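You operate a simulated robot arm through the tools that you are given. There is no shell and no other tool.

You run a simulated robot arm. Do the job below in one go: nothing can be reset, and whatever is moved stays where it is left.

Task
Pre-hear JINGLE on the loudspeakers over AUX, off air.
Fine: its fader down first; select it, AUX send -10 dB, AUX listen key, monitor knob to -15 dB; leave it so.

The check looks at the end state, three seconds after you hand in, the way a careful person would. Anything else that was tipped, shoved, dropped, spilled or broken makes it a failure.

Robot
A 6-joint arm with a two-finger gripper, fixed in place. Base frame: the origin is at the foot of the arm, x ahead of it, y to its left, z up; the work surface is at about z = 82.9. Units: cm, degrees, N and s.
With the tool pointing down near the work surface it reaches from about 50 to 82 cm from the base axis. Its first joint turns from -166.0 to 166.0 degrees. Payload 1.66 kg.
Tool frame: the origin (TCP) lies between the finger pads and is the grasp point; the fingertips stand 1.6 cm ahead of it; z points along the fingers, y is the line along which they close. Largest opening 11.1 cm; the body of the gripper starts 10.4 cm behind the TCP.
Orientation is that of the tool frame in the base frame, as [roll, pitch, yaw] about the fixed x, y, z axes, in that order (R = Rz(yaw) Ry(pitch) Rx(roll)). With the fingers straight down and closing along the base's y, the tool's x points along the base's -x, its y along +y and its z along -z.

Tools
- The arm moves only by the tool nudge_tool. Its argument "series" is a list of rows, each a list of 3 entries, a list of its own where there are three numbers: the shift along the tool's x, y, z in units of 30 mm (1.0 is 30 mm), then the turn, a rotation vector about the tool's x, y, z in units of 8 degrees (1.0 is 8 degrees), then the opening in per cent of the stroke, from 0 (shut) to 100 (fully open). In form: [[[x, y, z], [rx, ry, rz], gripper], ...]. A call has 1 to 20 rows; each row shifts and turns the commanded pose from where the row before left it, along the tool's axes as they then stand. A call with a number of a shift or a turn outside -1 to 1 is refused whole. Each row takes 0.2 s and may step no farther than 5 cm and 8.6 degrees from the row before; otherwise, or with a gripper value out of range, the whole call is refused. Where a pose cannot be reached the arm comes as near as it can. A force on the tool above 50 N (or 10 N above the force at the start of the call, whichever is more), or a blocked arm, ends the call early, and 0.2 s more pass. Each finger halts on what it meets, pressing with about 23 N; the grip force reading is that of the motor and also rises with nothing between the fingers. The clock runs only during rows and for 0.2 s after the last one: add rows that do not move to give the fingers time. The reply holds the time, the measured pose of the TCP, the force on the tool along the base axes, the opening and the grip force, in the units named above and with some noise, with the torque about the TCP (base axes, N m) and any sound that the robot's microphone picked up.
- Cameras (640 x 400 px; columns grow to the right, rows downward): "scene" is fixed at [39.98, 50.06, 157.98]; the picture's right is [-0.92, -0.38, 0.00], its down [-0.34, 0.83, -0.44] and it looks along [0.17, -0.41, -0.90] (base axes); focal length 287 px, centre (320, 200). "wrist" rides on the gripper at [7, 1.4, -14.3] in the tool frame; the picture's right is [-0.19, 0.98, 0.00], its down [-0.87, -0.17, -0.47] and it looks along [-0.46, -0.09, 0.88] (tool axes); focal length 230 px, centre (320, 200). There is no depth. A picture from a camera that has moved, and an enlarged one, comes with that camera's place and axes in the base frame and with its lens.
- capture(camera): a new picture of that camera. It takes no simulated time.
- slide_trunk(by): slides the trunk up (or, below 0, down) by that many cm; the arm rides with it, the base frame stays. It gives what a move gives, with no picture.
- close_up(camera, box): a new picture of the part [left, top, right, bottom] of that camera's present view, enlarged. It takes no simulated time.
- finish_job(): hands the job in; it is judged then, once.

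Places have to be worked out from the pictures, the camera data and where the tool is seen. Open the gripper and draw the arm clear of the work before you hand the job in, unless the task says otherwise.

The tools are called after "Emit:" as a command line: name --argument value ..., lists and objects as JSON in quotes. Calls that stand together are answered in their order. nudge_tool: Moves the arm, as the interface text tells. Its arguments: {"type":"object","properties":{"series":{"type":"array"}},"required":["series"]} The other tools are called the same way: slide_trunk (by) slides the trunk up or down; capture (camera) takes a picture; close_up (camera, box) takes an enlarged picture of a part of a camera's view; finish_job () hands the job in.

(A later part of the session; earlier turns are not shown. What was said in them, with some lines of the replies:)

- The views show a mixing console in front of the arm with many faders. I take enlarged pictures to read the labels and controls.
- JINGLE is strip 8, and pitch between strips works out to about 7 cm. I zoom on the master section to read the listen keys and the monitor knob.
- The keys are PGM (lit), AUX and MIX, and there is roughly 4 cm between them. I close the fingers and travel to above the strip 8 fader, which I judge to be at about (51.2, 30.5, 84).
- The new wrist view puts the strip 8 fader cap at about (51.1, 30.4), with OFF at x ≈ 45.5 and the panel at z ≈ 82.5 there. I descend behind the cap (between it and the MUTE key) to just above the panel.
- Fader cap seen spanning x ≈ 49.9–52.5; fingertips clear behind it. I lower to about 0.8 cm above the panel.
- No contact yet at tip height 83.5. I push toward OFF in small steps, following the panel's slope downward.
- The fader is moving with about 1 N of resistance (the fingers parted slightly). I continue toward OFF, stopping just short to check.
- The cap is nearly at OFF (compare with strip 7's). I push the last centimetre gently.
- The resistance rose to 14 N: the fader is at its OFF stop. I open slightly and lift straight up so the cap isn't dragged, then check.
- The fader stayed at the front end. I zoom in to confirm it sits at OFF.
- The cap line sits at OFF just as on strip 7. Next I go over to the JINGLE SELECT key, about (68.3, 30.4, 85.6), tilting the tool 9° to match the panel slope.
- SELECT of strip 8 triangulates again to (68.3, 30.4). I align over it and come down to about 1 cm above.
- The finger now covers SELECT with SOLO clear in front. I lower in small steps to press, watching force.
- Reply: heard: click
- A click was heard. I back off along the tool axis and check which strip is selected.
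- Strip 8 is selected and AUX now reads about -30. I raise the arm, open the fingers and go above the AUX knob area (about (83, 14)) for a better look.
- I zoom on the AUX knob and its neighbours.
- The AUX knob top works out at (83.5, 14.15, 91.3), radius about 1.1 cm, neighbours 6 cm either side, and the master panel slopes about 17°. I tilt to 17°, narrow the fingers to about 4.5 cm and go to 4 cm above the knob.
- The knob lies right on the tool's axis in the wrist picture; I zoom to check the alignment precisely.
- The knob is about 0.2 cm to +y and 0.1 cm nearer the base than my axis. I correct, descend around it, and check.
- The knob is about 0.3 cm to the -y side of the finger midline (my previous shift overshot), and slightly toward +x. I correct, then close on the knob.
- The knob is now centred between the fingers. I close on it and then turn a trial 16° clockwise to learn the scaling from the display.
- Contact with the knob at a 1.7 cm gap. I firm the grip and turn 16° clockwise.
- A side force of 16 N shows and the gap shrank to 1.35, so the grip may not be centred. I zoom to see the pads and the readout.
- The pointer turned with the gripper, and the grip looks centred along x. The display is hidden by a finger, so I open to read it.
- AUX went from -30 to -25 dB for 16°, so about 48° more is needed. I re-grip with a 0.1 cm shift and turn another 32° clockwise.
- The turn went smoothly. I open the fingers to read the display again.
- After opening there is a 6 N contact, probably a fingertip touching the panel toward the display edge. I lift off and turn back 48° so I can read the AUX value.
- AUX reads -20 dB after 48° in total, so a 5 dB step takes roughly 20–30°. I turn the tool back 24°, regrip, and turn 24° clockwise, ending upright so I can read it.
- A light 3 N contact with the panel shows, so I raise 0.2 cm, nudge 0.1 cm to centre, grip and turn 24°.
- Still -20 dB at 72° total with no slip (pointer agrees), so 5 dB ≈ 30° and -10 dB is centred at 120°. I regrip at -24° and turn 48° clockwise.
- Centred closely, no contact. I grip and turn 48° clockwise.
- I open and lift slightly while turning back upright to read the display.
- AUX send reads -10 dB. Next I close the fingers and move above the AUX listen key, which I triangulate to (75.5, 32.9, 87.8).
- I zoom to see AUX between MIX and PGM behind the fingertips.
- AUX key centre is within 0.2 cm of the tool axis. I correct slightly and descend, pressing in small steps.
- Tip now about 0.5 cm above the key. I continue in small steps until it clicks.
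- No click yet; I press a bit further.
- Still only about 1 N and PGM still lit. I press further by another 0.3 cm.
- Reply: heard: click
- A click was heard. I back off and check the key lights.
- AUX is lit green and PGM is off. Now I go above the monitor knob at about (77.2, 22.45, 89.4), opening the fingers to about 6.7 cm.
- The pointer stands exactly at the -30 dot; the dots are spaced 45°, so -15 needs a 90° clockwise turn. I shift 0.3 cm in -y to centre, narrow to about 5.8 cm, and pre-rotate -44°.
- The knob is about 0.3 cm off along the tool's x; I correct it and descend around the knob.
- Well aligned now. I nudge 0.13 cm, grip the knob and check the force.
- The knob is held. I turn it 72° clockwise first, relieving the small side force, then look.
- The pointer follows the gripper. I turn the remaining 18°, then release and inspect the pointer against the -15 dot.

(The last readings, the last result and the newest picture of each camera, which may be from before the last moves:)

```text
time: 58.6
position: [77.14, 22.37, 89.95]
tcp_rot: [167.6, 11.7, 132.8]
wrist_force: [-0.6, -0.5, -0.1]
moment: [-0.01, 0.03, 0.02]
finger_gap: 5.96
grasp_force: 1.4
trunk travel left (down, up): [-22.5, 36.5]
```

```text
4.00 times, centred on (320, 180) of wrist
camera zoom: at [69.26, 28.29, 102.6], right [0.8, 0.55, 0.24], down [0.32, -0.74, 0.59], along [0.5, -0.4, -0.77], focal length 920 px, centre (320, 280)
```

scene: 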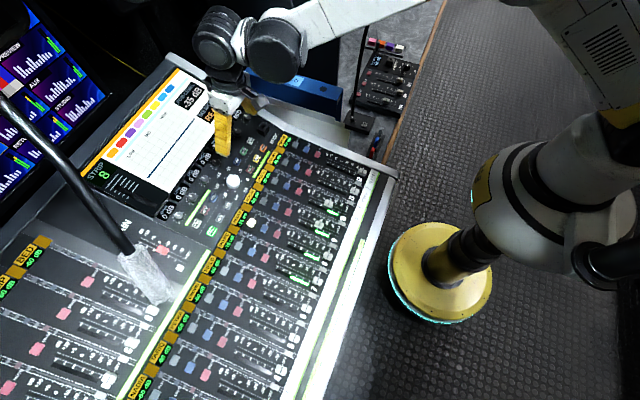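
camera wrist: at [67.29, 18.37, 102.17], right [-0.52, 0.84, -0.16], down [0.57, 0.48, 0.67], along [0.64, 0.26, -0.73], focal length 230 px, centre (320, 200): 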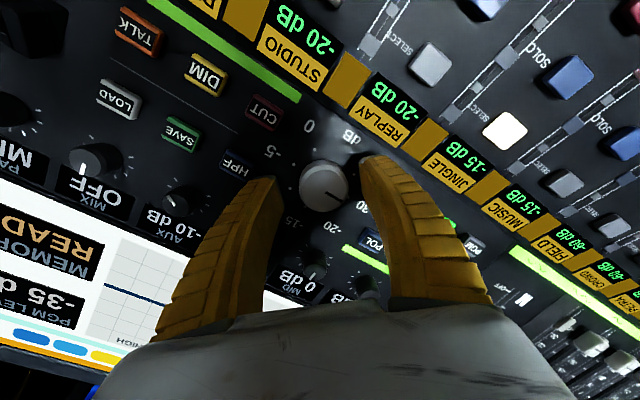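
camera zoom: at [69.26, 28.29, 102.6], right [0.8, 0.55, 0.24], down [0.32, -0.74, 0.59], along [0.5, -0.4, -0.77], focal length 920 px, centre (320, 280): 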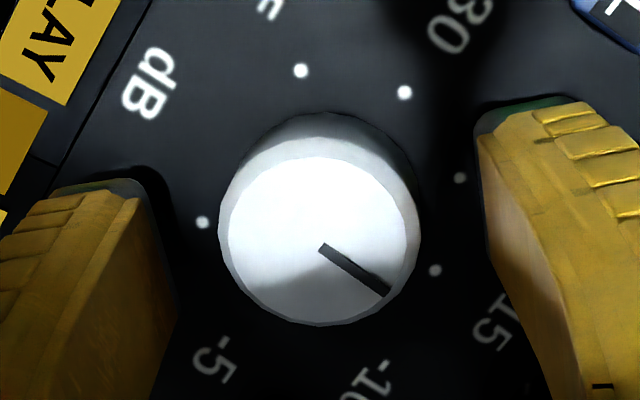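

Pointer direction (34°) is parallel to the direction of the -15 dot (34°). I lift straight off, turn back upright and inspect everything.

Emit:
nudge_tool --series '[[[0, 0, -0.4], [0, 0, 0], 55], [[0, 0, -0.8], [0, 0, 0], 60], [[0, 0, -1], [0, 0, 0], 60], [[0, 0, -1], [0, 0, -1], 60], [[0, 0, 0], [0, 0, -1], 60], [[0, 0, 0], [0, 0, -1], 60], [[0, 0, 0], [0, 0, -1], 60], [[0, 0, 0], [0, 0, -1], 60], [[0, 0, 0], [0, 0, -0.75], 60], [[0, 0, 0], [0, 0, 0], 60]]'

Emit:
capture --camera "wrist"

Emit:
close_up --camera "wrist" --box '[240, 110, 400, 210]'

```text
time: 60.8
position: [74.33, 22.53, 99.16]
tcp_rot: [179.9, 17.0, -179.9]
wrist_force: [0.6, -0.9, -0.6]
moment: [0.01, 0.0, 0.0]
finger_gap: 6.84
grasp_force: 1.4
trunk travel left (down, up): [-22.5, 36.5]
```

```text
taken
camera wrist: at [63.47, 23.86, 110.86], right [0.18, 0.98, 0.06], down [0.69, -0.17, 0.7], along [0.7, -0.09, -0.71], focal length 230 px, centre (320, 200)
```

wrist: 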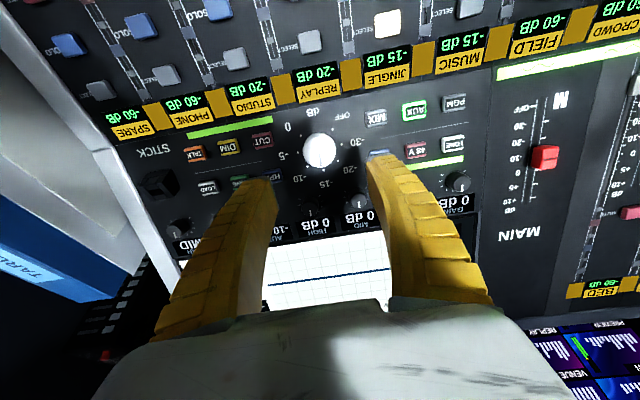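

```text
4.00 times, centred on (320, 160) of wrist
camera zoom: at [63.47, 23.86, 110.86], right [0.18, 0.98, 0.06], down [0.69, -0.17, 0.7], along [0.7, -0.09, -0.71], focal length 920 px, centre (320, 360)
```

zoom: 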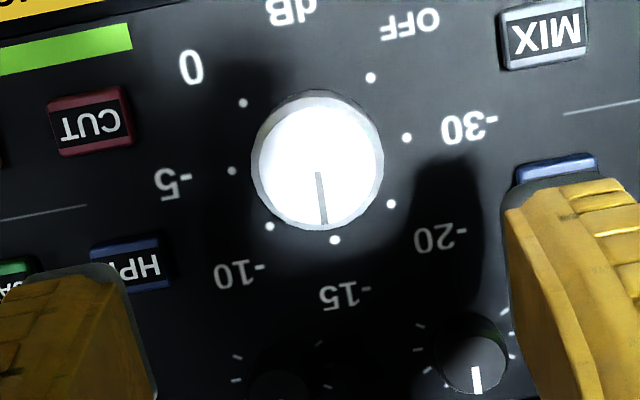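

I zoom further to measure the pointer angle against the -15 dot accurately, and check other readings.

Emit:
close_up --camera "wrist" --box '[295, 122, 347, 176]'

Emit:
close_up --camera "scene" --box '[190, 150, 270, 200]'

```text
7.41 times, centred on (321, 149) of wrist
camera zoom: at [63.47, 23.86, 110.86], right [0.18, 0.98, 0.06], down [0.69, -0.17, 0.7], along [0.7, -0.09, -0.71], focal length 1704 px, centre (313, 578)
```

zoom: 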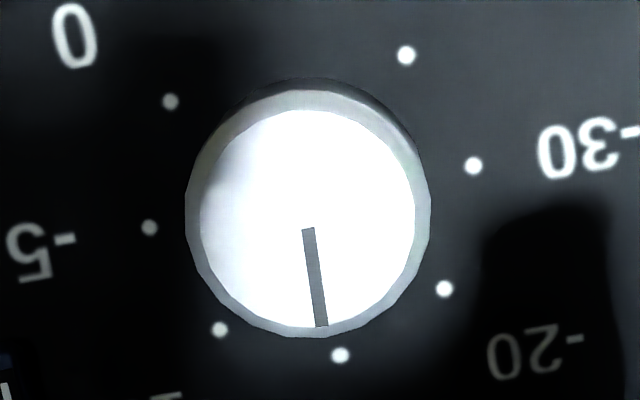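

```text
8.00 times, centred on (230, 175) of scene
camera zoom: at [39.98, 50.06, 157.98], right [-0.92, -0.38, 0.0], down [-0.34, 0.83, -0.44], along [0.17, -0.41, -0.9], focal length 2298 px, centre (1040, 400)
```

zoom: 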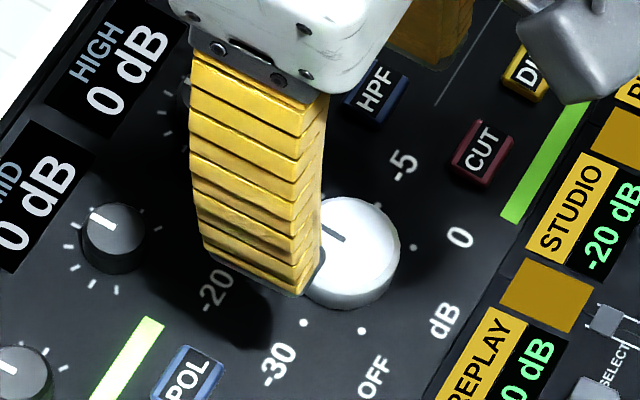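

Correcting for perspective, the pointer stands about 4° past -15 toward -10 (≈ -14.6 dB). I go back down to trim it, first to just above the knob.

Emit:
nudge_tool --series '[[[0, 0, 1], [0, 0, 0], 52], [[0, 0, 0.9], [0, 0, 0], 52], [[0, 0, 0.6], [0, 0, 0], 52], [[0, 0, 0], [0, 0, 0], 52]]'

Emit:
close_up --camera "wrist" --box '[240, 120, 400, 220]'

```text
time: 61.8
position: [76.53, 22.67, 92.09]
tcp_rot: [180.0, 17.1, 180.0]
wrist_force: [0.3, -1.1, -0.2]
moment: [-0.01, -0.01, -0.02]
finger_gap: 5.97
grasp_force: 1.1
trunk travel left (down, up): [-22.5, 36.5]
```

```text
4.00 times, centred on (320, 170) of wrist
camera zoom: at [65.7, 23.86, 103.7], right [0.18, 0.98, 0.06], down [0.69, -0.17, 0.7], along [0.7, -0.09, -0.71], focal length 920 px, centre (320, 320)
```

zoom: 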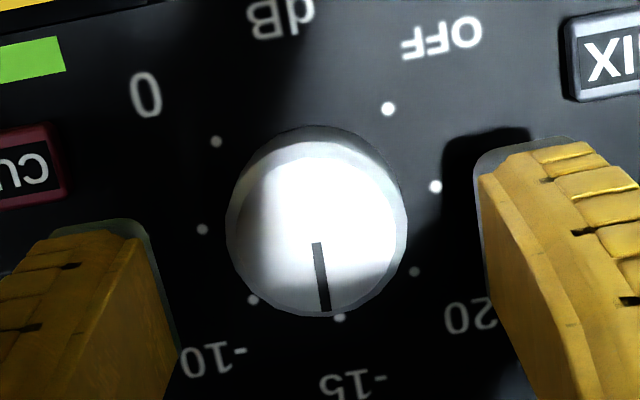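

The pointer is about 4.5–5.5° past -15. I centre (-0.2 cm in y), descend and grip, then look before trimming.

Emit:
nudge_tool --series '[[[0, -0.07, 0.3], [0, 0, 0], 52], [[0, 0, 0.4], [0, 0, 0], 48], [[0, 0, 0], [0, 0, 0], 40], [[0, 0, 0], [0, 0, 0], 32], [[0, 0, 0], [0, 0, 0], 20], [[0, 0, 0], [0, 0, 0], 20]]'

Emit:
close_up --camera "wrist" --box '[240, 130, 400, 230]'

```text
time: 63.2
position: [77.19, 22.45, 90.1]
tcp_rot: [-180.0, 17.1, -180.0]
wrist_force: [-2.7, 10.4, 1.9]
moment: [0.06, 0.59, 0.01]
finger_gap: 3.09
grasp_force: 34.4
trunk travel left (down, up): [-22.5, 36.5]
```

```text
4.00 times, centred on (320, 180) of wrist
camera zoom: at [66.28, 23.79, 101.82], right [0.18, 0.98, 0.06], down [0.69, -0.17, 0.7], along [0.7, -0.09, -0.71], focal length 920 px, centre (320, 280)
```

zoom: 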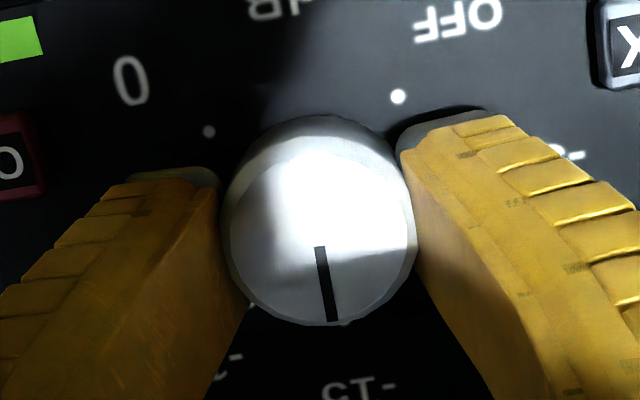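

I zoom in tighter for an exact pointer angle while gripped.

Emit:
close_up --camera "wrist" --box '[300, 160, 348, 190]'

```text
13.33 times, centred on (324, 175) of wrist
camera zoom: at [66.28, 23.79, 101.82], right [0.18, 0.98, 0.06], down [0.69, -0.17, 0.7], along [0.7, -0.09, -0.71], focal length 3068 px, centre (267, 533)
```

zoom: 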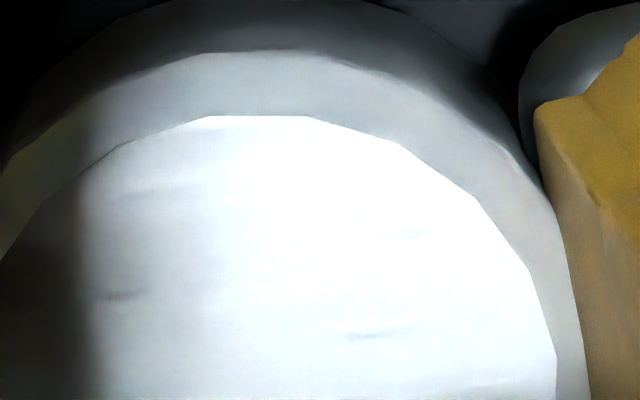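

Emit:
close_up --camera "wrist" --box '[296, 185, 344, 215]'

```text
13.33 times, centred on (320, 200) of wrist
camera zoom: at [66.28, 23.79, 101.82], right [0.18, 0.98, 0.06], down [0.69, -0.17, 0.7], along [0.7, -0.09, -0.71], focal length 3068 px, centre (320, 200)
```

zoom: 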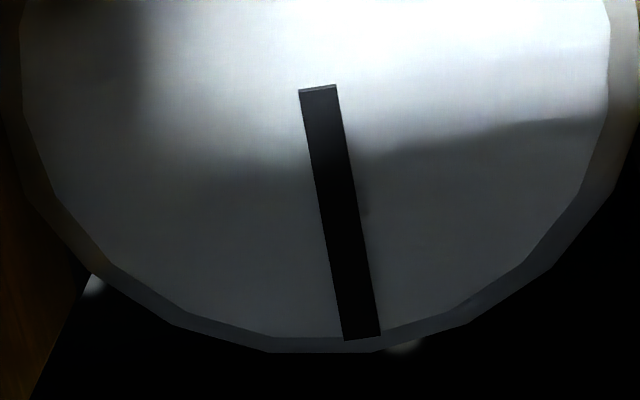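

The pointer is 10.0° against 12.4° expected for -15, so it is 2.4° too far. I turn back about 3° and look again.

Emit:
nudge_tool --series '[[[0, 0, 0], [0, 0, -0.2], 10], [[0, 0, 0], [0, 0, -0.15], 10], [[0, 0, 0], [0, 0, 0], 10]]'

Emit:
close_up --camera "wrist" --box '[296, 185, 344, 215]'

Emit:
nudge_tool --series '[[[0, 0, 0], [0, 0, 0], 25], [[0, 0, 0], [0, 0, 0], 45], [[0, 0, 0], [0, 0, 0], 52]]'

Emit:
close_up --camera "wrist" --box '[296, 185, 344, 215]'

Emit:
close_up --camera "wrist" --box '[240, 130, 400, 230]'

```text
time: 64.0
position: [77.11, 22.42, 90.14]
tcp_rot: [-179.1, 17.0, -177.0]
wrist_force: [-0.9, 19.7, 6.1]
moment: [0.05, -0.02, 0.03]
finger_gap: 3.06
grasp_force: 33.8
trunk travel left (down, up): [-22.5, 36.5]
```

```text
13.33 times, centred on (320, 200) of wrist
camera zoom: at [66.2, 23.46, 101.78], right [0.14, 0.99, 0.04], down [0.7, -0.12, 0.71], along [0.7, -0.07, -0.71], focal length 3068 px, centre (320, 200)
```

zoom: 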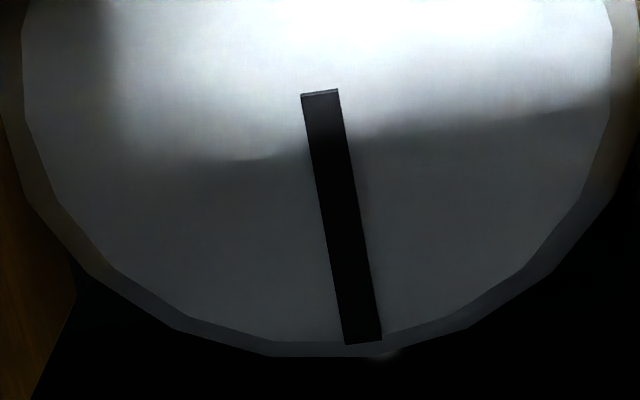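

```text
time: 64.8
position: [77.03, 22.27, 90.24]
tcp_rot: [-179.1, 16.9, -177.0]
wrist_force: [0.4, -0.6, 0.3]
moment: [0.01, 0.03, 0.02]
finger_gap: 5.95
grasp_force: 1.1
trunk travel left (down, up): [-22.5, 36.5]
```

```text
13.33 times, centred on (320, 200) of wrist
camera zoom: at [66.26, 23.21, 101.77], right [0.14, 0.99, 0.04], down [0.7, -0.13, 0.71], along [0.7, -0.07, -0.71], focal length 3068 px, centre (320, 200)
```

zoom: 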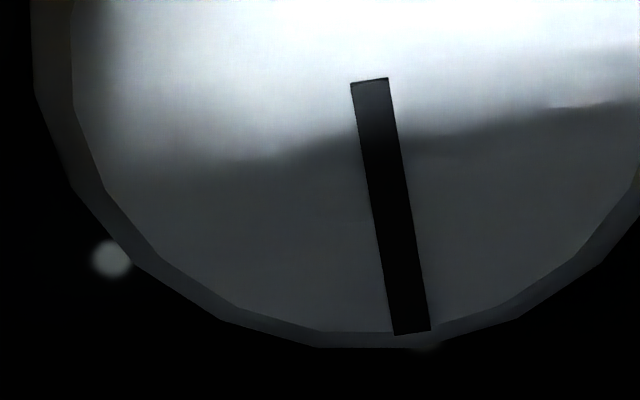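

```text
4.00 times, centred on (320, 180) of wrist
camera zoom: at [66.26, 23.21, 101.77], right [0.14, 0.99, 0.04], down [0.7, -0.13, 0.71], along [0.7, -0.07, -0.71], focal length 920 px, centre (320, 280)
```

zoom: 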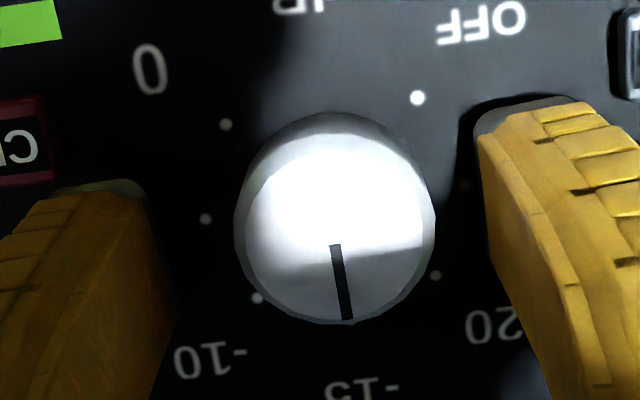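

The pointer now reads 9.9° against 8.6° expected in this slightly turned view: within about 1° of -15. I lift off and inspect the whole console.

Emit:
nudge_tool --series '[[[0, 0, -0.4], [0, 0, 0], 55], [[0, 0, -0.8], [0, 0, 0], 60], [[0, 0, -1], [0, 0, 0], 60], [[0, 0, -1], [0, 0, 0.35], 60], [[0.4, 0, -1], [0, 0, 0], 60], [[0.6, 0, -1], [0, 0, 0], 100], [[0, 0, 0], [0, 0, 0], 100]]'

Emit:
capture --camera "wrist"

Emit:
close_up --camera "wrist" --box '[240, 110, 400, 210]'

```text
time: 66.4
position: [69.6, 22.13, 104.04]
tcp_rot: [-179.9, 17.0, -180.0]
wrist_force: [0.2, 0.5, -0.2]
moment: [0.04, -0.04, -0.03]
finger_gap: 11.08
grasp_force: 0.0
trunk travel left (down, up): [-22.5, 36.5]
```

```text
taken
camera wrist: at [58.68, 23.48, 115.75], right [0.18, 0.98, 0.06], down [0.69, -0.17, 0.7], along [0.7, -0.09, -0.71], focal length 230 px, centre (320, 200)
```

wrist: 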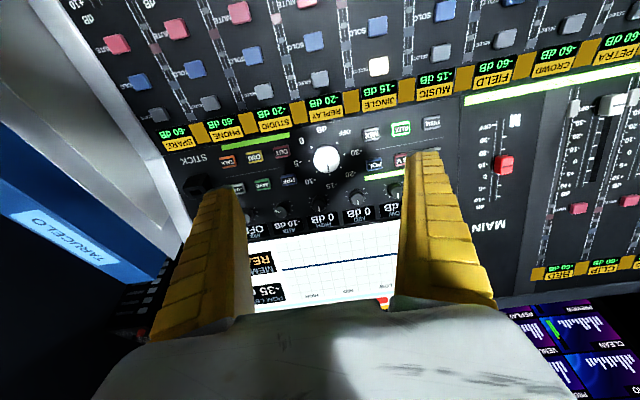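

```text
4.00 times, centred on (320, 160) of wrist
camera zoom: at [58.68, 23.48, 115.75], right [0.18, 0.98, 0.06], down [0.69, -0.17, 0.7], along [0.7, -0.09, -0.71], focal length 920 px, centre (320, 360)
```

zoom: 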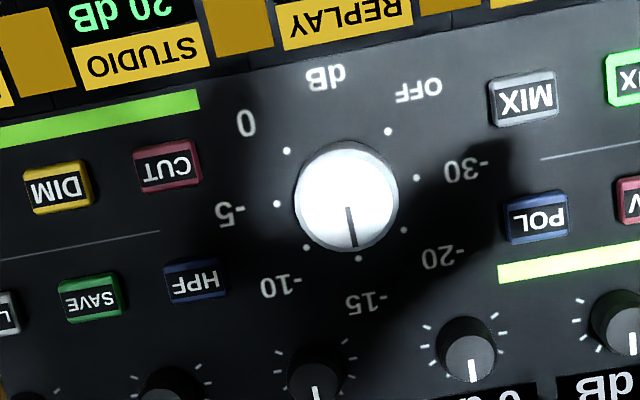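

The pointer stands on -15. I draw the arm back toward its starting place and take final pictures.

Emit:
nudge_tool --series '[[[0.5, 0, -1], [0, 0, 0], 100], [[0.5, 0, -1], [0, 0, 0], 100], [[0.5, 0, -1], [0, 0.7, 0], 100], [[0.5, 0, -1], [0, 0.7, 0], 100], [[0.6, 0, -0.8], [0, 0.72, 0], 100], [[0.9, -0.2, -0.5], [0, 0, 0], 100], [[1, -0.2, 0], [0, 0, 0], 100], [[1, -0.2, 0], [0, 0, 0], 100], [[0, 0, 0], [0, 0, 0], 100]]'

Emit:
capture --camera "scene"

Emit:
close_up --camera "scene" --box '[150, 110, 290, 240]'

Emit:
close_up --camera "scene" --box '[60, 60, 260, 185]'

Emit:
close_up --camera "scene" --box '[230, 130, 400, 290]'

Emit:
close_up --camera "scene" --box '[205, 160, 261, 195]'

```text
time: 68.4
position: [50.25, 20.63, 117.66]
tcp_rot: [-179.9, 0.1, -179.9]
wrist_force: [-0.1, 0.4, 0.5]
moment: [-0.01, -0.03, -0.02]
finger_gap: 11.09
grasp_force: 0.0
trunk travel left (down, up): [-22.5, 36.5]
```

```text
taken
```

scene: 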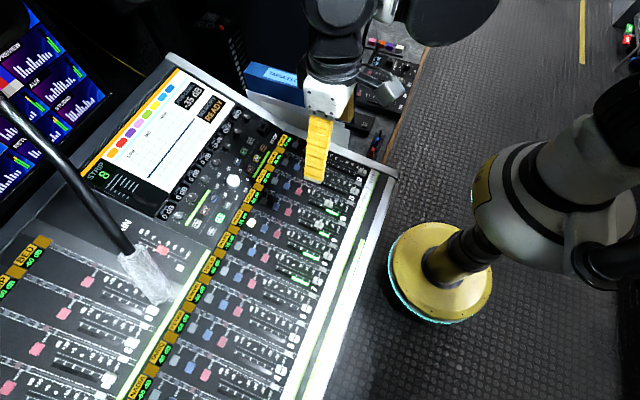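

```text
3.08 times, centred on (220, 175) of scene
camera zoom: at [39.98, 50.06, 157.98], right [-0.92, -0.38, 0.0], down [-0.34, 0.83, -0.44], along [0.17, -0.41, -0.9], focal length 884 px, centre (628, 277)
```

zoom: 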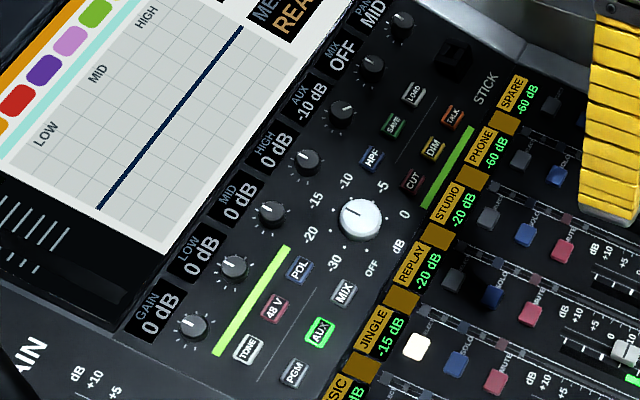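

```text
3.20 times, centred on (160, 122) of scene
camera zoom: at [39.98, 50.06, 157.98], right [-0.92, -0.38, 0.0], down [-0.34, 0.83, -0.44], along [0.17, -0.41, -0.9], focal length 919 px, centre (832, 448)
```

zoom: 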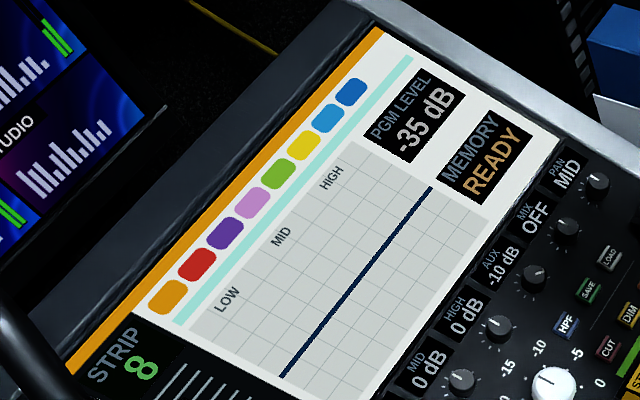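

```text
2.50 times, centred on (315, 210) of scene
camera zoom: at [39.98, 50.06, 157.98], right [-0.92, -0.38, 0.0], down [-0.34, 0.83, -0.44], along [0.17, -0.41, -0.9], focal length 718 px, centre (332, 175)
```

zoom: 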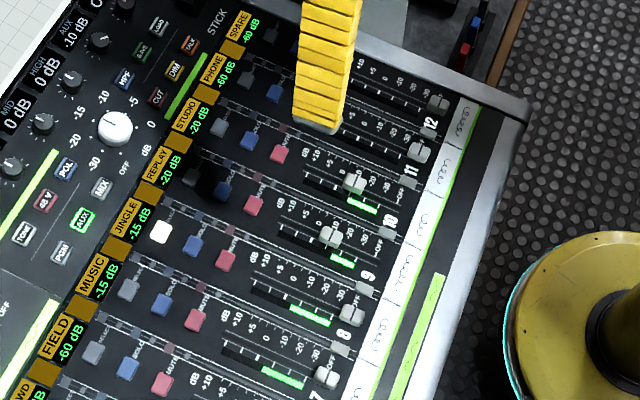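

```text
11.43 times, centred on (233, 178) of scene
camera zoom: at [39.98, 50.06, 157.98], right [-0.92, -0.38, 0.0], down [-0.34, 0.83, -0.44], along [0.17, -0.41, -0.9], focal length 3283 px, centre (1314, 457)
```

zoom: 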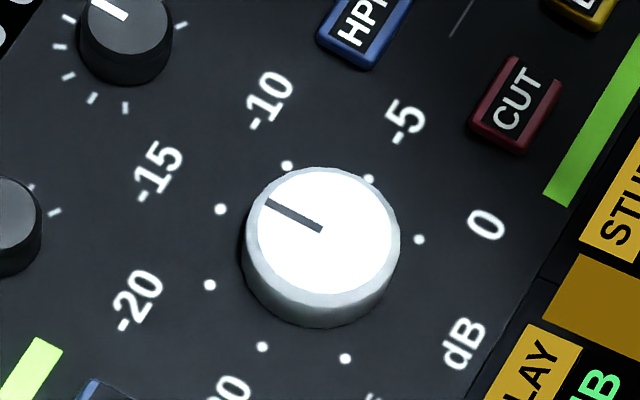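

Final state: fader 8 at OFF, strip 8 selected, AUX send -10 dB, AUX listen lit, monitor pointer on -15, nothing else changed. I raise the arm a bit more to its starting place.

Emit:
nudge_tool --series '[[[0.6, -0.2, -0.8], [0, 0, 0], 100], [[0.6, -0.2, -0.8], [0, 0, 0], 100], [[0.6, -0.2, -0.8], [0, 0, 0], 100], [[0, 0, 0], [0, 0, 0], 100], [[0, 0, 0], [0, 0, 0], 100]]'

Emit:
close_up --camera "scene" --box '[150, 110, 390, 290]'

```text
time: 69.6
position: [44.43, 18.96, 124.9]
tcp_rot: [180.0, -0.1, 180.0]
wrist_force: [-0.1, -0.8, 0.0]
moment: [0.01, 0.04, -0.02]
finger_gap: 11.11
grasp_force: 0.1
trunk travel left (down, up): [-22.5, 36.5]
```

```text
2.22 times, centred on (270, 200) of scene
camera zoom: at [39.98, 50.06, 157.98], right [-0.92, -0.38, 0.0], down [-0.34, 0.83, -0.44], along [0.17, -0.41, -0.9], focal length 638 px, centre (431, 200)
```

zoom: 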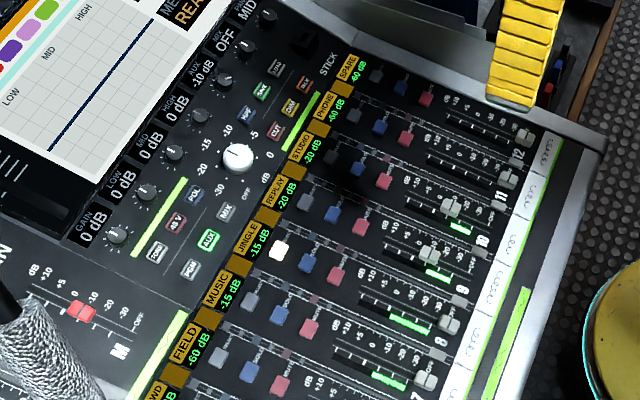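

The arm is clear with the gripper open, and the console shows everything as asked. I hand the job in.

Emit:
finish_job

```text
The job is handed in.
```

The console is set for pre-hearing JINGLE on the loudspeakers over AUX, off air, and I have handed the job in. The result of the check has not come back.

- **Fader:** JINGLE (strip 8) was pushed down first and sits at its OFF stop.
- **Select:** strip 8 is selected; its key is lit and the screen shows STRIP 8.
- **AUX send:** the display reads -10 dB.
- **Listen key:** AUX is lit green and PGM has gone out.
- **Monitor knob:** the pointer stands on -15. From the pictures it is within about 1 to 3 degrees of the mark, roughly -15.1 to -15.3 dB. My first turn ended slightly past -15, so I gripped the knob again and turned it back.

While I was releasing the AUX knob, one fingertip briefly pressed the panel with about 6 N. Nothing moved. In the last pictures the other keys, knobs and faders I could see looked as before. The arm is back near its starting place with the gripper open.
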